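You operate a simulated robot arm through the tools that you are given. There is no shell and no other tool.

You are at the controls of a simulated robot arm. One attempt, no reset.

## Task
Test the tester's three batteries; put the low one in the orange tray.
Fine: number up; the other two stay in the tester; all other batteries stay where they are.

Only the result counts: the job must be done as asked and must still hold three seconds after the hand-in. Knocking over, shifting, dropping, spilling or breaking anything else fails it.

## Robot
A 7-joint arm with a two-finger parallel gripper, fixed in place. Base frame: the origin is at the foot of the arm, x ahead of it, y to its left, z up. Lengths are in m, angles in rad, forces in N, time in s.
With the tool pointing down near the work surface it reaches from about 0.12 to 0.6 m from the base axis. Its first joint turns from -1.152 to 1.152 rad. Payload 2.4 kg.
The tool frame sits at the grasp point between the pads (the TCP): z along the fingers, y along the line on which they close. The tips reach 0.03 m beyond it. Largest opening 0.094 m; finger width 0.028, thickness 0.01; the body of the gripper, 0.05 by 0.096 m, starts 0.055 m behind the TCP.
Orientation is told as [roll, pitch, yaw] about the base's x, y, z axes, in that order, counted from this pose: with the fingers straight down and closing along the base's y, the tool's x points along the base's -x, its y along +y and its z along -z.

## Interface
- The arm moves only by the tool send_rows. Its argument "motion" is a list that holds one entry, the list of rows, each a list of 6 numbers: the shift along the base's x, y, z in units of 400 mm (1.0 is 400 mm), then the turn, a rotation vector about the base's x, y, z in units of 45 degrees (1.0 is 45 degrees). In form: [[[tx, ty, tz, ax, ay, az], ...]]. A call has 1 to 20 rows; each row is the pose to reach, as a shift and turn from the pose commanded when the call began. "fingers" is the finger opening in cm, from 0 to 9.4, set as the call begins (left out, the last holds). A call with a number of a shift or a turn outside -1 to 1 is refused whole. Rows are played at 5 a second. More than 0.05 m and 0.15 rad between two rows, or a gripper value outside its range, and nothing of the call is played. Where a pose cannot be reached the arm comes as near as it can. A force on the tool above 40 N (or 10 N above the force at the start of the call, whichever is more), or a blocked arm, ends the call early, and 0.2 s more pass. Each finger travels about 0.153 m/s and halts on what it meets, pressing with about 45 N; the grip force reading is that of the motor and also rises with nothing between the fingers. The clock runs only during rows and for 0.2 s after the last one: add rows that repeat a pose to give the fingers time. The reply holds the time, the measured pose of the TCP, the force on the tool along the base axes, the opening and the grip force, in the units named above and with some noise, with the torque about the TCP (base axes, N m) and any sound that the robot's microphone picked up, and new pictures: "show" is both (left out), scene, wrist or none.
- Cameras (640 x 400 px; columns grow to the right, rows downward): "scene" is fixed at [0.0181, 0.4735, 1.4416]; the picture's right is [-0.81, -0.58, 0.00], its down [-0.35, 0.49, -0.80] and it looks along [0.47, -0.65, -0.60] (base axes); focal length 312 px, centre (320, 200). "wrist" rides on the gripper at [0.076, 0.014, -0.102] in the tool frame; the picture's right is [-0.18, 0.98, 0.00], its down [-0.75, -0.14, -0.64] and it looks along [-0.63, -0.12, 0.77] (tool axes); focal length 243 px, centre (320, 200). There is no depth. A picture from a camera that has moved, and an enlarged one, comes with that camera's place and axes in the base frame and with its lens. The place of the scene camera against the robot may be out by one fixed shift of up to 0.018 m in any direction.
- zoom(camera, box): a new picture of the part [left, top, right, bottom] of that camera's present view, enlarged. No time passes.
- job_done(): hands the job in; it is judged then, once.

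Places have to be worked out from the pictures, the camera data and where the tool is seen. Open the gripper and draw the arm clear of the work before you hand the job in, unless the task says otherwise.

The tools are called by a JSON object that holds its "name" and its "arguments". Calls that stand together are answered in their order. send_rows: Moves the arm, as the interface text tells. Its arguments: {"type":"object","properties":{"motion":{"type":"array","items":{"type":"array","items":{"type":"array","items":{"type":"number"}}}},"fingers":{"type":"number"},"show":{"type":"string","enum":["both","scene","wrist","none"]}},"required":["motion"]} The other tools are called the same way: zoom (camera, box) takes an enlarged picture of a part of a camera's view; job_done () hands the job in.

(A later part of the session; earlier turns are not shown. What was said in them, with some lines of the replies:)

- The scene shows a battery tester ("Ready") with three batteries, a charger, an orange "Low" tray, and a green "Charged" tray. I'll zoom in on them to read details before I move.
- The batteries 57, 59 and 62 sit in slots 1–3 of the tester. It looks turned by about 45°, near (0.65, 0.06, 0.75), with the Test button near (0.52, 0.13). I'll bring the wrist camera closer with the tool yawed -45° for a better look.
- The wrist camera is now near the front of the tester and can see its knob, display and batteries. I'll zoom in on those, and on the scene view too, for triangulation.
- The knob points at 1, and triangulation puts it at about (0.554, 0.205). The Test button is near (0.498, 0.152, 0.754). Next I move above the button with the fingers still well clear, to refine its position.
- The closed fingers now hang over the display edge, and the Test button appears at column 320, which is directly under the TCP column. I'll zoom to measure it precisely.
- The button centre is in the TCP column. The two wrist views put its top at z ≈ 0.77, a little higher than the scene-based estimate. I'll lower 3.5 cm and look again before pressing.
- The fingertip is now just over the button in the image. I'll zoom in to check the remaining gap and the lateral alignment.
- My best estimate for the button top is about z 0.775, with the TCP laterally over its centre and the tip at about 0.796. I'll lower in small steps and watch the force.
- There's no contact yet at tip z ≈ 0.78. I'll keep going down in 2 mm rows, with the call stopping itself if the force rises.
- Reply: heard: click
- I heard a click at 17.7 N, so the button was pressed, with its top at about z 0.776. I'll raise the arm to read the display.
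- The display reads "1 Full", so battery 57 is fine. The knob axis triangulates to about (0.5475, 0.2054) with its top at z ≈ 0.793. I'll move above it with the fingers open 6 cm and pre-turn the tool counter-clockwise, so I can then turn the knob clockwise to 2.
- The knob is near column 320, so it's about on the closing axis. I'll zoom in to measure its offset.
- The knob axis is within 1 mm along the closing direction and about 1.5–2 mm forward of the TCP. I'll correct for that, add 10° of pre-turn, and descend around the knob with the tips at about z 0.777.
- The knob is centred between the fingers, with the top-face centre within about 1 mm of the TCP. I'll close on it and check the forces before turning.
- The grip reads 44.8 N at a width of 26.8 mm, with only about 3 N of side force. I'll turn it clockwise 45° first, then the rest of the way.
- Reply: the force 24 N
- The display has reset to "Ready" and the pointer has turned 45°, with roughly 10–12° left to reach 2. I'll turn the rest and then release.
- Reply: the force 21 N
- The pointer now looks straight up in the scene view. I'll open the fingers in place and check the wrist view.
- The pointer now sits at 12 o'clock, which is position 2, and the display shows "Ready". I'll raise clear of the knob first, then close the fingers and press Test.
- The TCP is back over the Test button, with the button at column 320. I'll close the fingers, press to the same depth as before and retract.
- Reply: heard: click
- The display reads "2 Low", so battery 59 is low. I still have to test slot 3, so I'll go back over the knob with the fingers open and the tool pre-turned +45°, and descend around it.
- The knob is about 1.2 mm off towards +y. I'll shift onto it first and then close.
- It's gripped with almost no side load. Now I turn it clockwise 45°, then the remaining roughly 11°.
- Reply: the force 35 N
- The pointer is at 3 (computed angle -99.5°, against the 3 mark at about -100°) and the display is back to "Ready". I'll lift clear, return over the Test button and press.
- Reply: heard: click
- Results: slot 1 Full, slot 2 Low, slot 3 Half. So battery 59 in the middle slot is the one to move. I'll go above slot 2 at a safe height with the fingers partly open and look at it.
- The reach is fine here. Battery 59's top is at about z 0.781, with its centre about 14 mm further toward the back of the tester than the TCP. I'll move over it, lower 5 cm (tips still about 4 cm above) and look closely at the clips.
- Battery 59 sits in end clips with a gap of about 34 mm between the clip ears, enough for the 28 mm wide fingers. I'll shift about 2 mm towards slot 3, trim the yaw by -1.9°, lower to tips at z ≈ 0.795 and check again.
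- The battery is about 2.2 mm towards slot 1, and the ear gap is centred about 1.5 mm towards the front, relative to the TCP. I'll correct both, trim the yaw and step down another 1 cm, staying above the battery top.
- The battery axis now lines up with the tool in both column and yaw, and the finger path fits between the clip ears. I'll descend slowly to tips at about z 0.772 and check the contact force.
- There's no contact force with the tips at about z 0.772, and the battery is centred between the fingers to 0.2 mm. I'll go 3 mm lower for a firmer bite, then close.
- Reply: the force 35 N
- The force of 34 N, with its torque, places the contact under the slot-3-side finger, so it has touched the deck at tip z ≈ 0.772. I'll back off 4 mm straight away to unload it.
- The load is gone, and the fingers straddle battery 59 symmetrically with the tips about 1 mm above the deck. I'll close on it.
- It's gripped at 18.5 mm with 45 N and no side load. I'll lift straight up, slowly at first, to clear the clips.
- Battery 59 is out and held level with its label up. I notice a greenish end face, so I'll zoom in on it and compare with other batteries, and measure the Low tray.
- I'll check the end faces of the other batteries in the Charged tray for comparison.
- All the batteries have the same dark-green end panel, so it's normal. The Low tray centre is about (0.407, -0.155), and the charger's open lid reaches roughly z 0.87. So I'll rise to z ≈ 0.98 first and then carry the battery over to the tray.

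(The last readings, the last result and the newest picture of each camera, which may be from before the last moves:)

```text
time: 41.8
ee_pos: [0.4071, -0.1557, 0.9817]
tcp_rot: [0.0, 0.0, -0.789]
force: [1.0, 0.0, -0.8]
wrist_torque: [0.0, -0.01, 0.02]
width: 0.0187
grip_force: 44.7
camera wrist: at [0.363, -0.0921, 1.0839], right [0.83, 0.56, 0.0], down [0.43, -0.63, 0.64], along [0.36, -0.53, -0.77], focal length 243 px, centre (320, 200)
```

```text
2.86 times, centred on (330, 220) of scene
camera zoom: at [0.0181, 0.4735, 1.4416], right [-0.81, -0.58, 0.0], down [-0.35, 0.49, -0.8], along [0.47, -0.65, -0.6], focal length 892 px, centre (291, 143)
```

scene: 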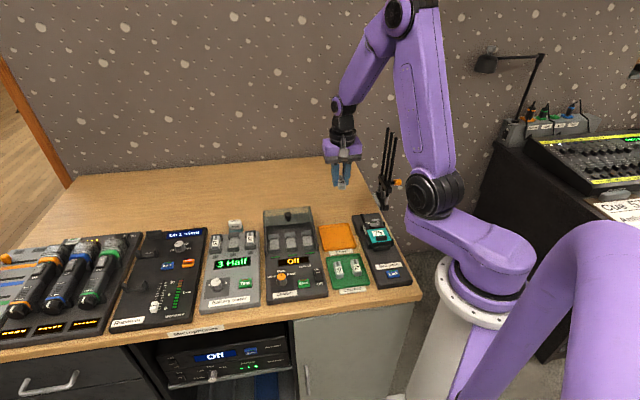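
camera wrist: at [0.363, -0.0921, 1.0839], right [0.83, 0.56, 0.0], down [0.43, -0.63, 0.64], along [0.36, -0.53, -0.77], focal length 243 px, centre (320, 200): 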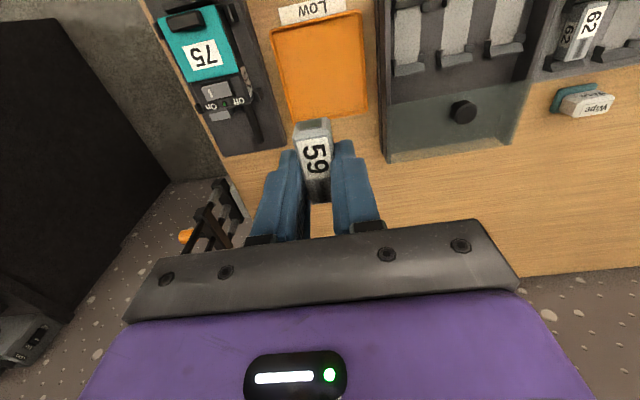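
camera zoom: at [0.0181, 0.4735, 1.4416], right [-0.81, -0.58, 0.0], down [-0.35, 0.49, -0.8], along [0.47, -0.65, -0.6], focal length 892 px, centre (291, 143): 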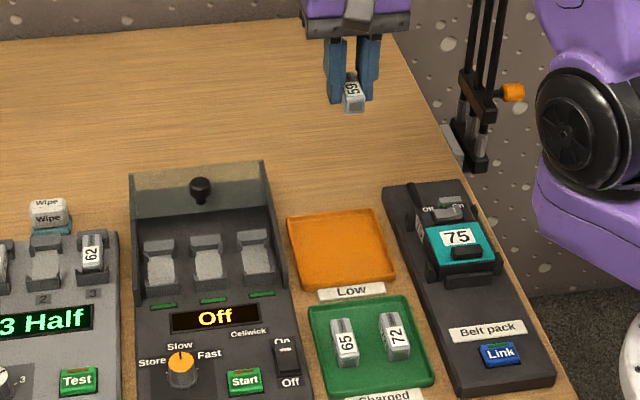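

The tray is aligned with the tool. Its centre is about 7 mm towards +y_tool and 8–9 mm nearer the front than the battery. I'll correct for that and lower to z ≈ 0.84, with the battery still several cm above the tray.

{"name": "send_rows", "arguments": {"motion": [[[-0.0015, 0.0265, -0.07, 0, 0, 0], [-0.0015, 0.0265, -0.16, 0, 0, 0], [-0.0015, 0.0265, -0.25, 0, 0, 0], [-0.0015, 0.0265, -0.32, 0, 0, 0], [-0.0015, 0.0265, -0.355, 0, 0, 0], [-0.0015, 0.0265, -0.355, 0, 0, 0]]], "fingers": 1.2, "show": "both"}}

{"name": "zoom", "arguments": {"camera": "wrist", "box": [200, 40, 440, 220]}}

{"name": "zoom", "arguments": {"camera": "scene", "box": [290, 180, 390, 270]}}

```text
time: 43.2
ee_pos: [0.4069, -0.1454, 0.841]
tcp_rot: [-0.002, -0.001, -0.79]
force: [0.5, 0.0, 0.2]
wrist_torque: [0.04, 0.0, -0.04]
width: 0.019
grip_force: 45.0
camera wrist: at [0.363, -0.081, 0.9429], right [0.83, 0.56, 0.0], down [0.43, -0.63, 0.64], along [0.36, -0.53, -0.77], focal length 243 px, centre (320, 200)
```

scene: 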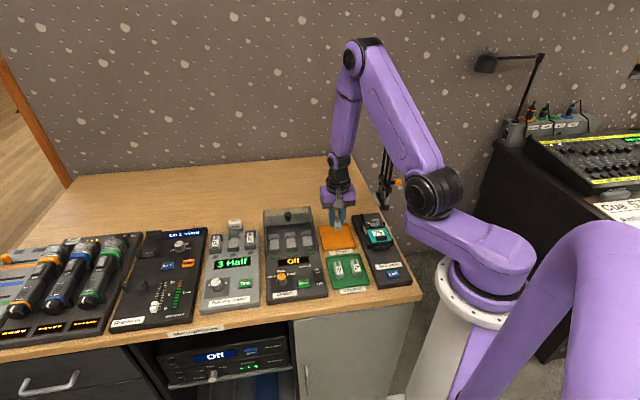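
wrist: 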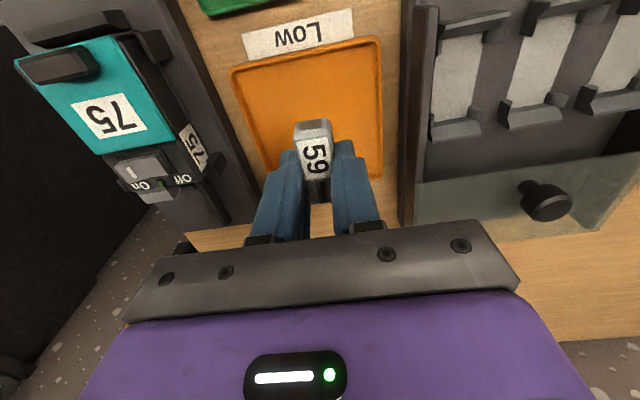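

```text
2.22 times, centred on (320, 130) of wrist
camera zoom: at [0.363, -0.081, 0.9429], right [0.83, 0.56, 0.0], down [0.43, -0.63, 0.64], along [0.36, -0.53, -0.77], focal length 539 px, centre (320, 356)
```

zoom: 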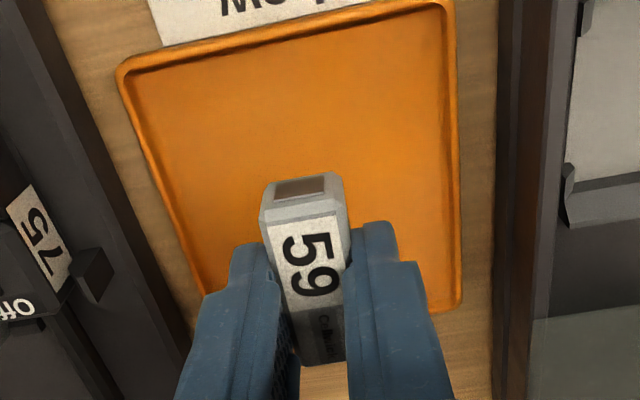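

```text
4.44 times, centred on (340, 225) of scene
camera zoom: at [0.0181, 0.4735, 1.4416], right [-0.81, -0.58, 0.0], down [-0.35, 0.49, -0.8], along [0.47, -0.65, -0.6], focal length 1388 px, centre (231, 89)
```

zoom: 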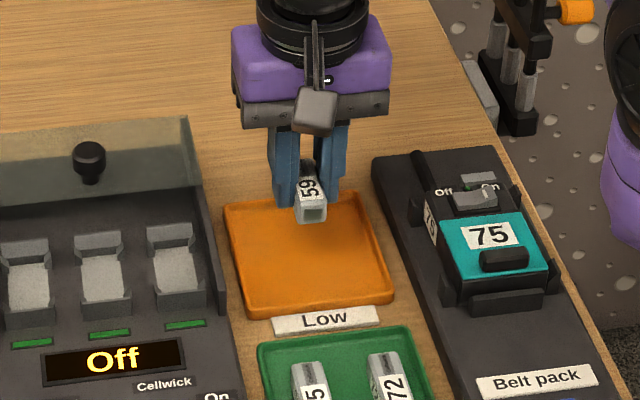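

The tray's rim is at z ≈ 0.754, and the battery is over its middle. I'll descend to tips at about z 0.757 and then look for contact in small steps.

{"name": "send_rows", "arguments": {"motion": [[[0, 0, -0.05, 0, 0, 0], [0, 0, -0.1, 0, 0, 0], [0, 0, -0.126, 0, 0, 0], [0, 0, -0.136, 0, 0, 0], [0, 0, -0.136, 0, 0, 0]]], "fingers": 1.2, "show": "both"}}

{"name": "zoom", "arguments": {"camera": "wrist", "box": [200, 60, 440, 220]}}

{"name": "zoom", "arguments": {"camera": "scene", "box": [310, 200, 370, 260]}}

```text
time: 44.4
ee_pos: [0.4054, -0.145, 0.7859]
tcp_rot: [0.0, 0.001, -0.789]
force: [0.6, 0.4, -1.1]
wrist_torque: [-0.03, -0.05, -0.01]
width: 0.0187
grip_force: 44.7
camera wrist: at [0.3624, -0.0801, 0.8885], right [0.83, 0.56, 0.0], down [0.43, -0.63, 0.64], along [0.36, -0.53, -0.77], focal length 243 px, centre (320, 200)
```

scene: 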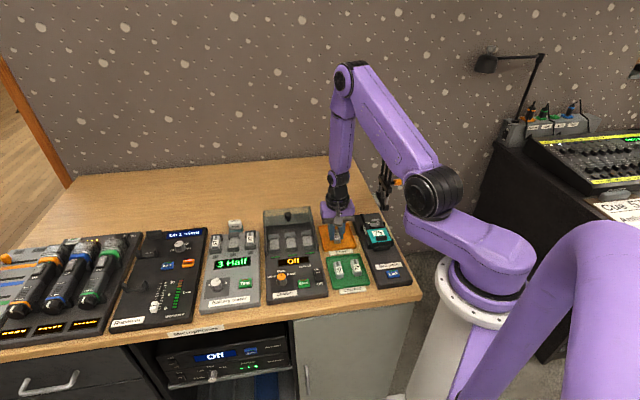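
wrist: 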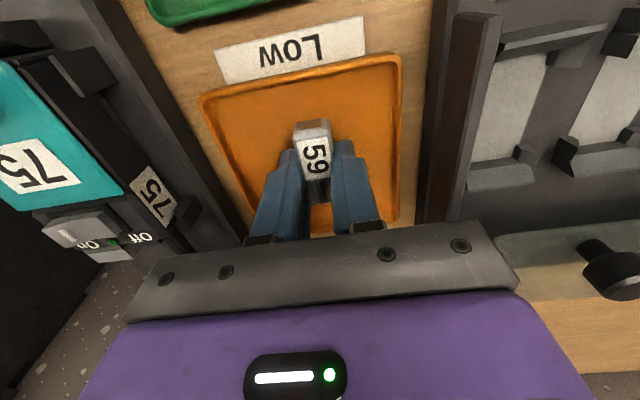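

```text
2.50 times, centred on (320, 140) of wrist
camera zoom: at [0.3624, -0.0801, 0.8885], right [0.83, 0.56, 0.0], down [0.43, -0.63, 0.64], along [0.36, -0.53, -0.77], focal length 606 px, centre (320, 350)
```

zoom: 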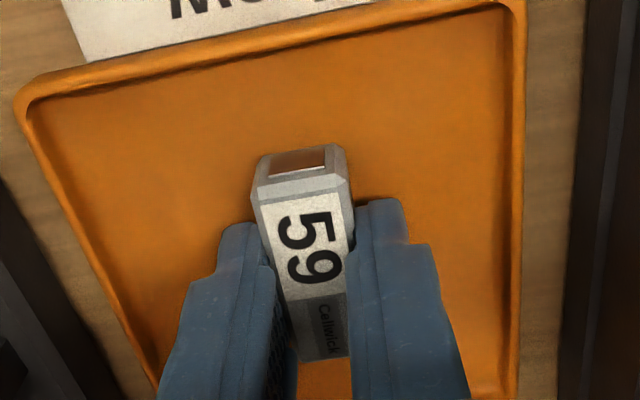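

```text
6.67 times, centred on (340, 230) of scene
camera zoom: at [0.0181, 0.4735, 1.4416], right [-0.81, -0.58, 0.0], down [-0.35, 0.49, -0.8], along [0.47, -0.65, -0.6], focal length 2082 px, centre (187, 0)
```

zoom: 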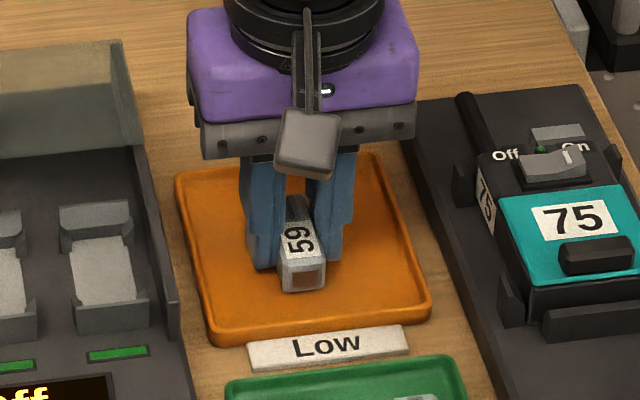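

No contact yet. The battery hangs level in the middle of the tray with its label up, so I'll continue down 4 mm in small rows.

{"name": "send_rows", "arguments": {"motion": [[[0, 0, -0.004, 0, 0, 0], [0, 0, -0.007, 0, 0, 0], [0, 0, -0.01, 0, 0, 0], [0, 0, -0.01, 0, 0, 0]]], "fingers": 1.2, "show": "none"}}

```text
time: 45.2
ee_pos: [0.4074, -0.1445, 0.7835]
tcp_rot: [-0.001, 0.002, -0.789]
force: [-1.6, 0.1, 10.5]
wrist_torque: [0.14, 0.18, 0.0]
width: 0.0185
grip_force: 44.8
stopped in row 4: the force on the tool passed its limit at 45 N (the readings are from after the stop); the commanded pose is now the measured one
```

Contact at tip z ≈ 0.753, so the battery or fingertips are on the tray floor. I'll ease up 1 mm to unload it, then open.

{"name": "send_rows", "arguments": {"motion": [[[0, 0, 0.0015, 0, 0, 0], [0, 0, 0.0025, 0, 0, 0], [0, 0, 0.0025, 0, 0, 0]]], "fingers": 1.2, "show": "wrist"}}

{"name": "zoom", "arguments": {"camera": "wrist", "box": [200, 60, 440, 220]}}

{"name": "zoom", "arguments": {"camera": "scene", "box": [315, 215, 365, 260]}}

```text
time: 46.0
ee_pos: [0.4074, -0.1437, 0.7857]
tcp_rot: [0.0, -0.001, -0.79]
force: [-0.1, 0.9, -0.5]
wrist_torque: [0.01, 0.01, 0.02]
width: 0.019
grip_force: 45.4
camera wrist: at [0.3627, -0.0801, 0.8876], right [0.83, 0.56, 0.0], down [0.43, -0.63, 0.64], along [0.36, -0.53, -0.77], focal length 243 px, centre (320, 200)
```

wrist: 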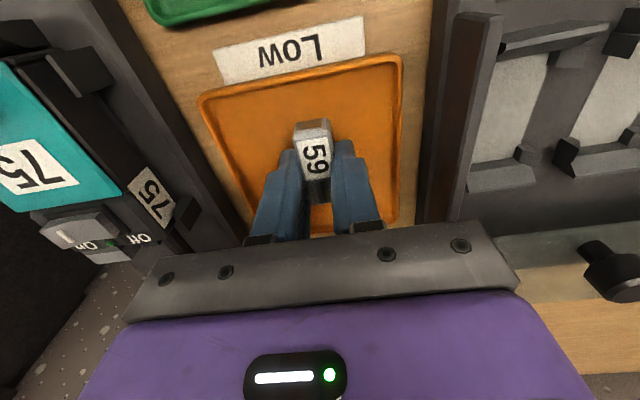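

```text
2.50 times, centred on (320, 140) of wrist
camera zoom: at [0.3627, -0.0801, 0.8876], right [0.83, 0.56, 0.0], down [0.43, -0.63, 0.64], along [0.36, -0.53, -0.77], focal length 606 px, centre (320, 350)
```

zoom: 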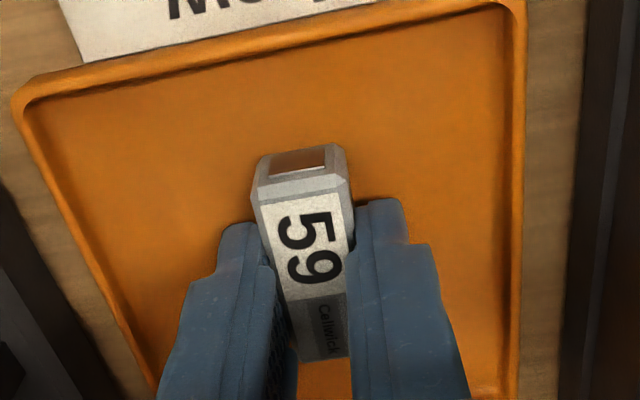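

```text
8.89 times, centred on (340, 238) of scene
camera zoom: at [0.0181, 0.4735, 1.4416], right [-0.81, -0.58, 0.0], down [-0.35, 0.49, -0.8], along [0.47, -0.65, -0.6], focal length 2777 px, centre (142, -133)
```

zoom: 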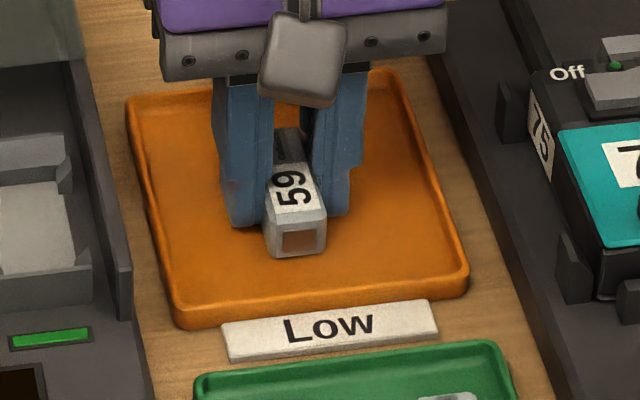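

The load is zero and the battery is about 1 mm above the tray floor, well inside the tray. I'll open the fingers to release it.

{"name": "send_rows", "arguments": {"motion": [[[0, 0, 0, 0, 0, 0], [0, 0, 0, 0, 0, 0], [0, 0, 0, 0, 0, 0]]], "fingers": 4.0, "show": "both"}}

{"name": "zoom", "arguments": {"camera": "wrist", "box": [200, 60, 440, 220]}}

{"name": "zoom", "arguments": {"camera": "scene", "box": [315, 215, 365, 260]}}

```text
time: 46.8
ee_pos: [0.4076, -0.1452, 0.7852]
tcp_rot: [-0.001, 0.0, -0.788]
force: [0.4, -0.7, 0.0]
wrist_torque: [0.0, 0.02, -0.02]
width: 0.0401
grip_force: 0.0
camera wrist: at [0.3626, -0.0801, 0.8876], right [0.83, 0.56, 0.0], down [0.43, -0.63, 0.64], along [0.36, -0.53, -0.77], focal length 243 px, centre (320, 200)
```

scene: 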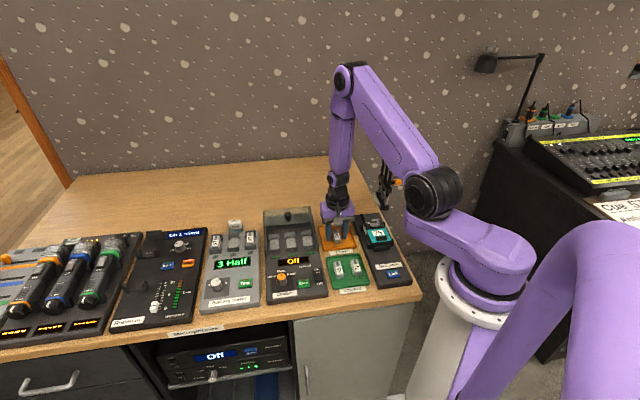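
wrist: 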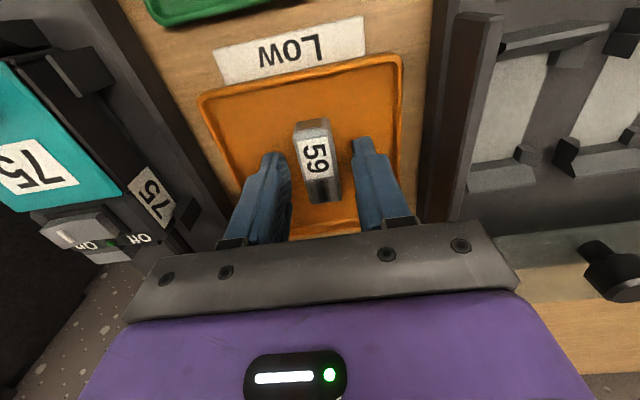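

```text
2.50 times, centred on (320, 140) of wrist
camera zoom: at [0.3626, -0.0801, 0.8876], right [0.83, 0.56, 0.0], down [0.43, -0.63, 0.64], along [0.36, -0.53, -0.77], focal length 606 px, centre (320, 350)
```

zoom: 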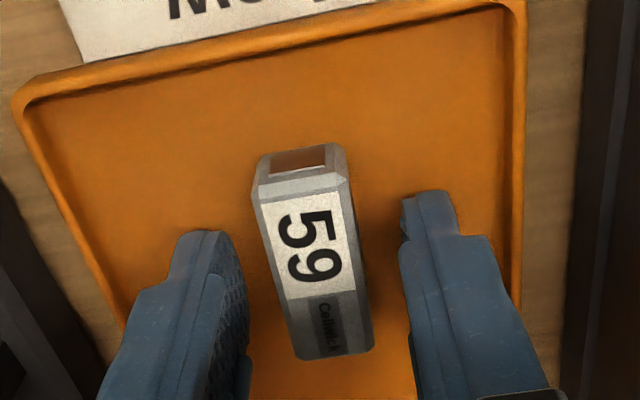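

```text
8.89 times, centred on (340, 238) of scene
camera zoom: at [0.0181, 0.4735, 1.4416], right [-0.81, -0.58, 0.0], down [-0.35, 0.49, -0.8], along [0.47, -0.65, -0.6], focal length 2777 px, centre (142, -133)
```

zoom: 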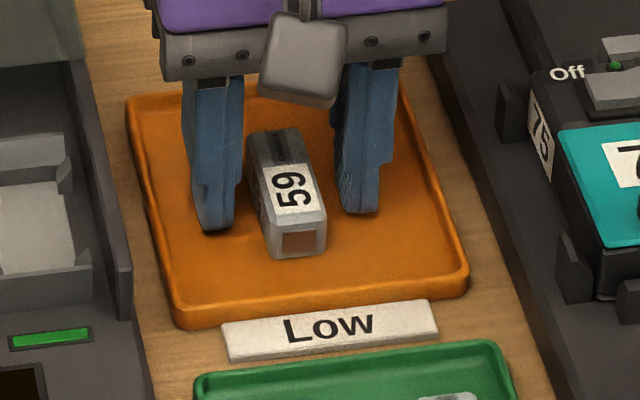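

Battery 59 is lying in the orange tray, label up. I'll withdraw straight up and check the whole scene.

{"name": "send_rows", "arguments": {"motion": [[[0, 0, 0.02, 0, 0, 0], [0, 0, 0.07, 0, 0, 0], [0, 0, 0.15, 0, 0, 0], [0, 0, 0.25, 0, 0, 0], [0, 0, 0.35, 0, 0, 0], [0, 0, 0.45, 0, 0, 0], [0, 0, 0.55, 0, 0, 0], [0, 0, 0.55, 0, 0, 0], [0, 0, 0.55, 0, 0, 0]]], "fingers": 4.0, "show": "both"}}

{"name": "zoom", "arguments": {"camera": "scene", "box": [300, 200, 420, 300]}}

{"name": "zoom", "arguments": {"camera": "scene", "box": [190, 200, 310, 320]}}

{"name": "zoom", "arguments": {"camera": "wrist", "box": [200, 0, 440, 160]}}

```text
time: 48.8
ee_pos: [0.406, -0.1453, 1.0037]
tcp_rot: [-0.001, 0.0, -0.786]
force: [-0.3, 0.2, 0.6]
wrist_torque: [0.01, 0.07, 0.02]
width: 0.0401
grip_force: 0.0
camera wrist: at [0.362, -0.0814, 1.1074], right [0.83, 0.56, 0.0], down [0.43, -0.63, 0.64], along [0.36, -0.53, -0.77], focal length 243 px, centre (320, 200)
```

scene: 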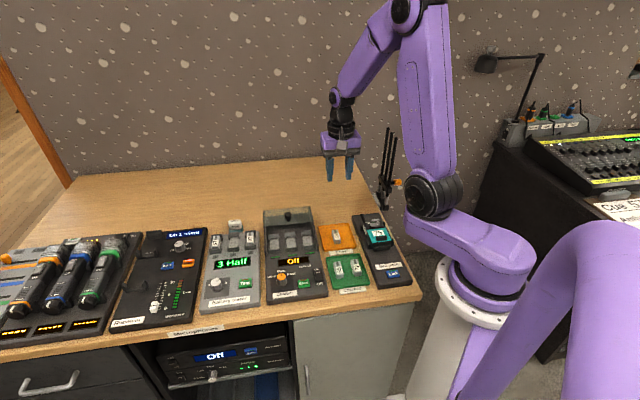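
wrist: 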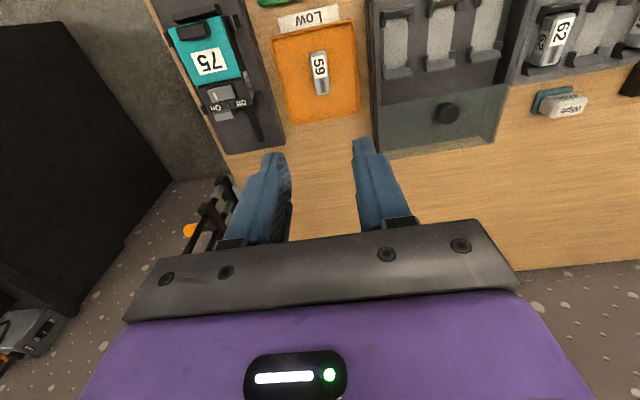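

```text
4.00 times, centred on (360, 250) of scene
camera zoom: at [0.0181, 0.4735, 1.4416], right [-0.81, -0.58, 0.0], down [-0.35, 0.49, -0.8], along [0.47, -0.65, -0.6], focal length 1250 px, centre (160, 0)
```

zoom: 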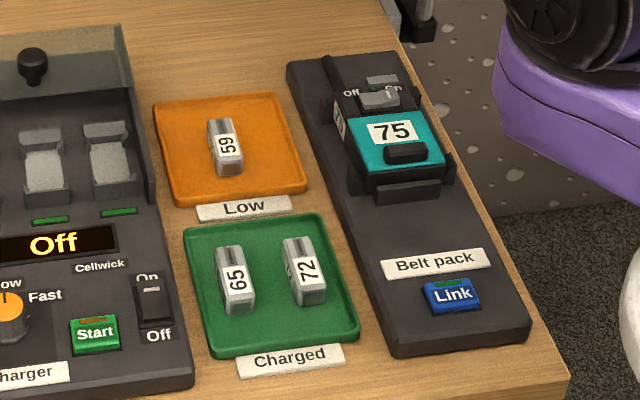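

```text
3.33 times, centred on (250, 260) of scene
camera zoom: at [0.0181, 0.4735, 1.4416], right [-0.81, -0.58, 0.0], down [-0.35, 0.49, -0.8], along [0.47, -0.65, -0.6], focal length 1041 px, centre (553, 0)
```

zoom: 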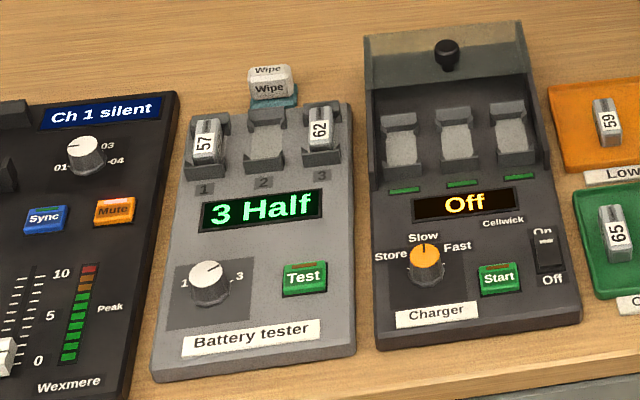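

```text
2.50 times, centred on (320, 80) of wrist
camera zoom: at [0.362, -0.0814, 1.1074], right [0.83, 0.56, 0.0], down [0.43, -0.63, 0.64], along [0.36, -0.53, -0.77], focal length 606 px, centre (320, 500)
```

zoom: 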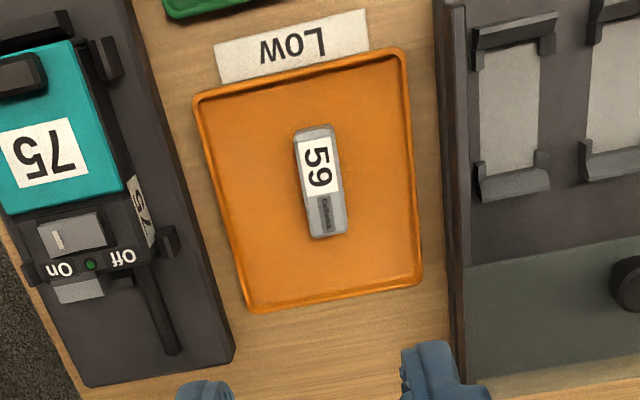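

Everything is in place: 59 lies label up in the Low tray, 57 and 62 are still in the tester, and 65, 72 and 75 haven't moved. I'll open the gripper fully up here, clear of the work, and then hand in.

{"name": "send_rows", "arguments": {"motion": [[[0, 0, 0.02, 0, 0, 0], [0, 0, 0.05, 0, 0, 0], [0, 0, 0.05, 0, 0, 0]]], "fingers": 9.4, "show": "scene"}}

```text
time: 49.6
ee_pos: [0.406, -0.1452, 1.0251]
tcp_rot: [0.0, 0.0, -0.789]
force: [0.7, 0.1, 0.0]
wrist_torque: [-0.04, -0.03, 0.02]
width: 0.0942
grip_force: 0.1
```

scene: 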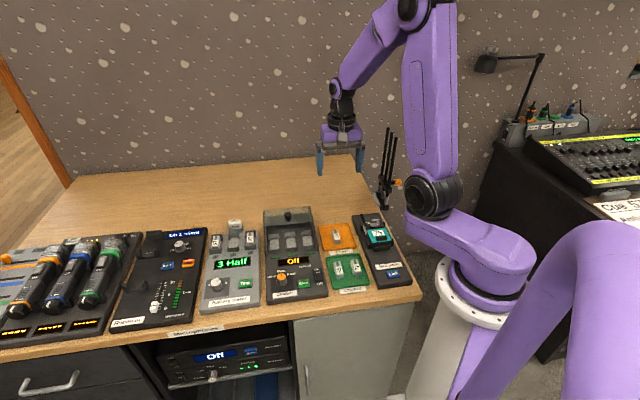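

The gripper is open and the arm is clear. All three batteries are tested, and the low one, 59, is in the orange tray, so I'm handing in the job.

{"name": "job_done", "arguments": {}}

```text
The job is handed in.
```

I tested all three batteries, and the low one, number 59 from slot 2, is now lying number up in the orange tray.

| Slot | Battery | Tester reading |
|---|---|---|
| 1 | 57 | Full |
| 2 | 59 | Low |
| 3 | 62 | Half |

In the final pictures, 57 and 62 are still in the tester, and 65, 72 and 75 are where they started. Nothing else looks shifted. The tester's knob is left at 3. The gripper is open and the arm is clear of the work.

Two contacts were harder than I intended. While I was lowering around battery 59, a finger touched the tester's surface at about 34 N. When I set the battery down, the arm stopped on the tray floor at about 45 N. I backed off both times, and neither the tester nor the tray appears to have moved.
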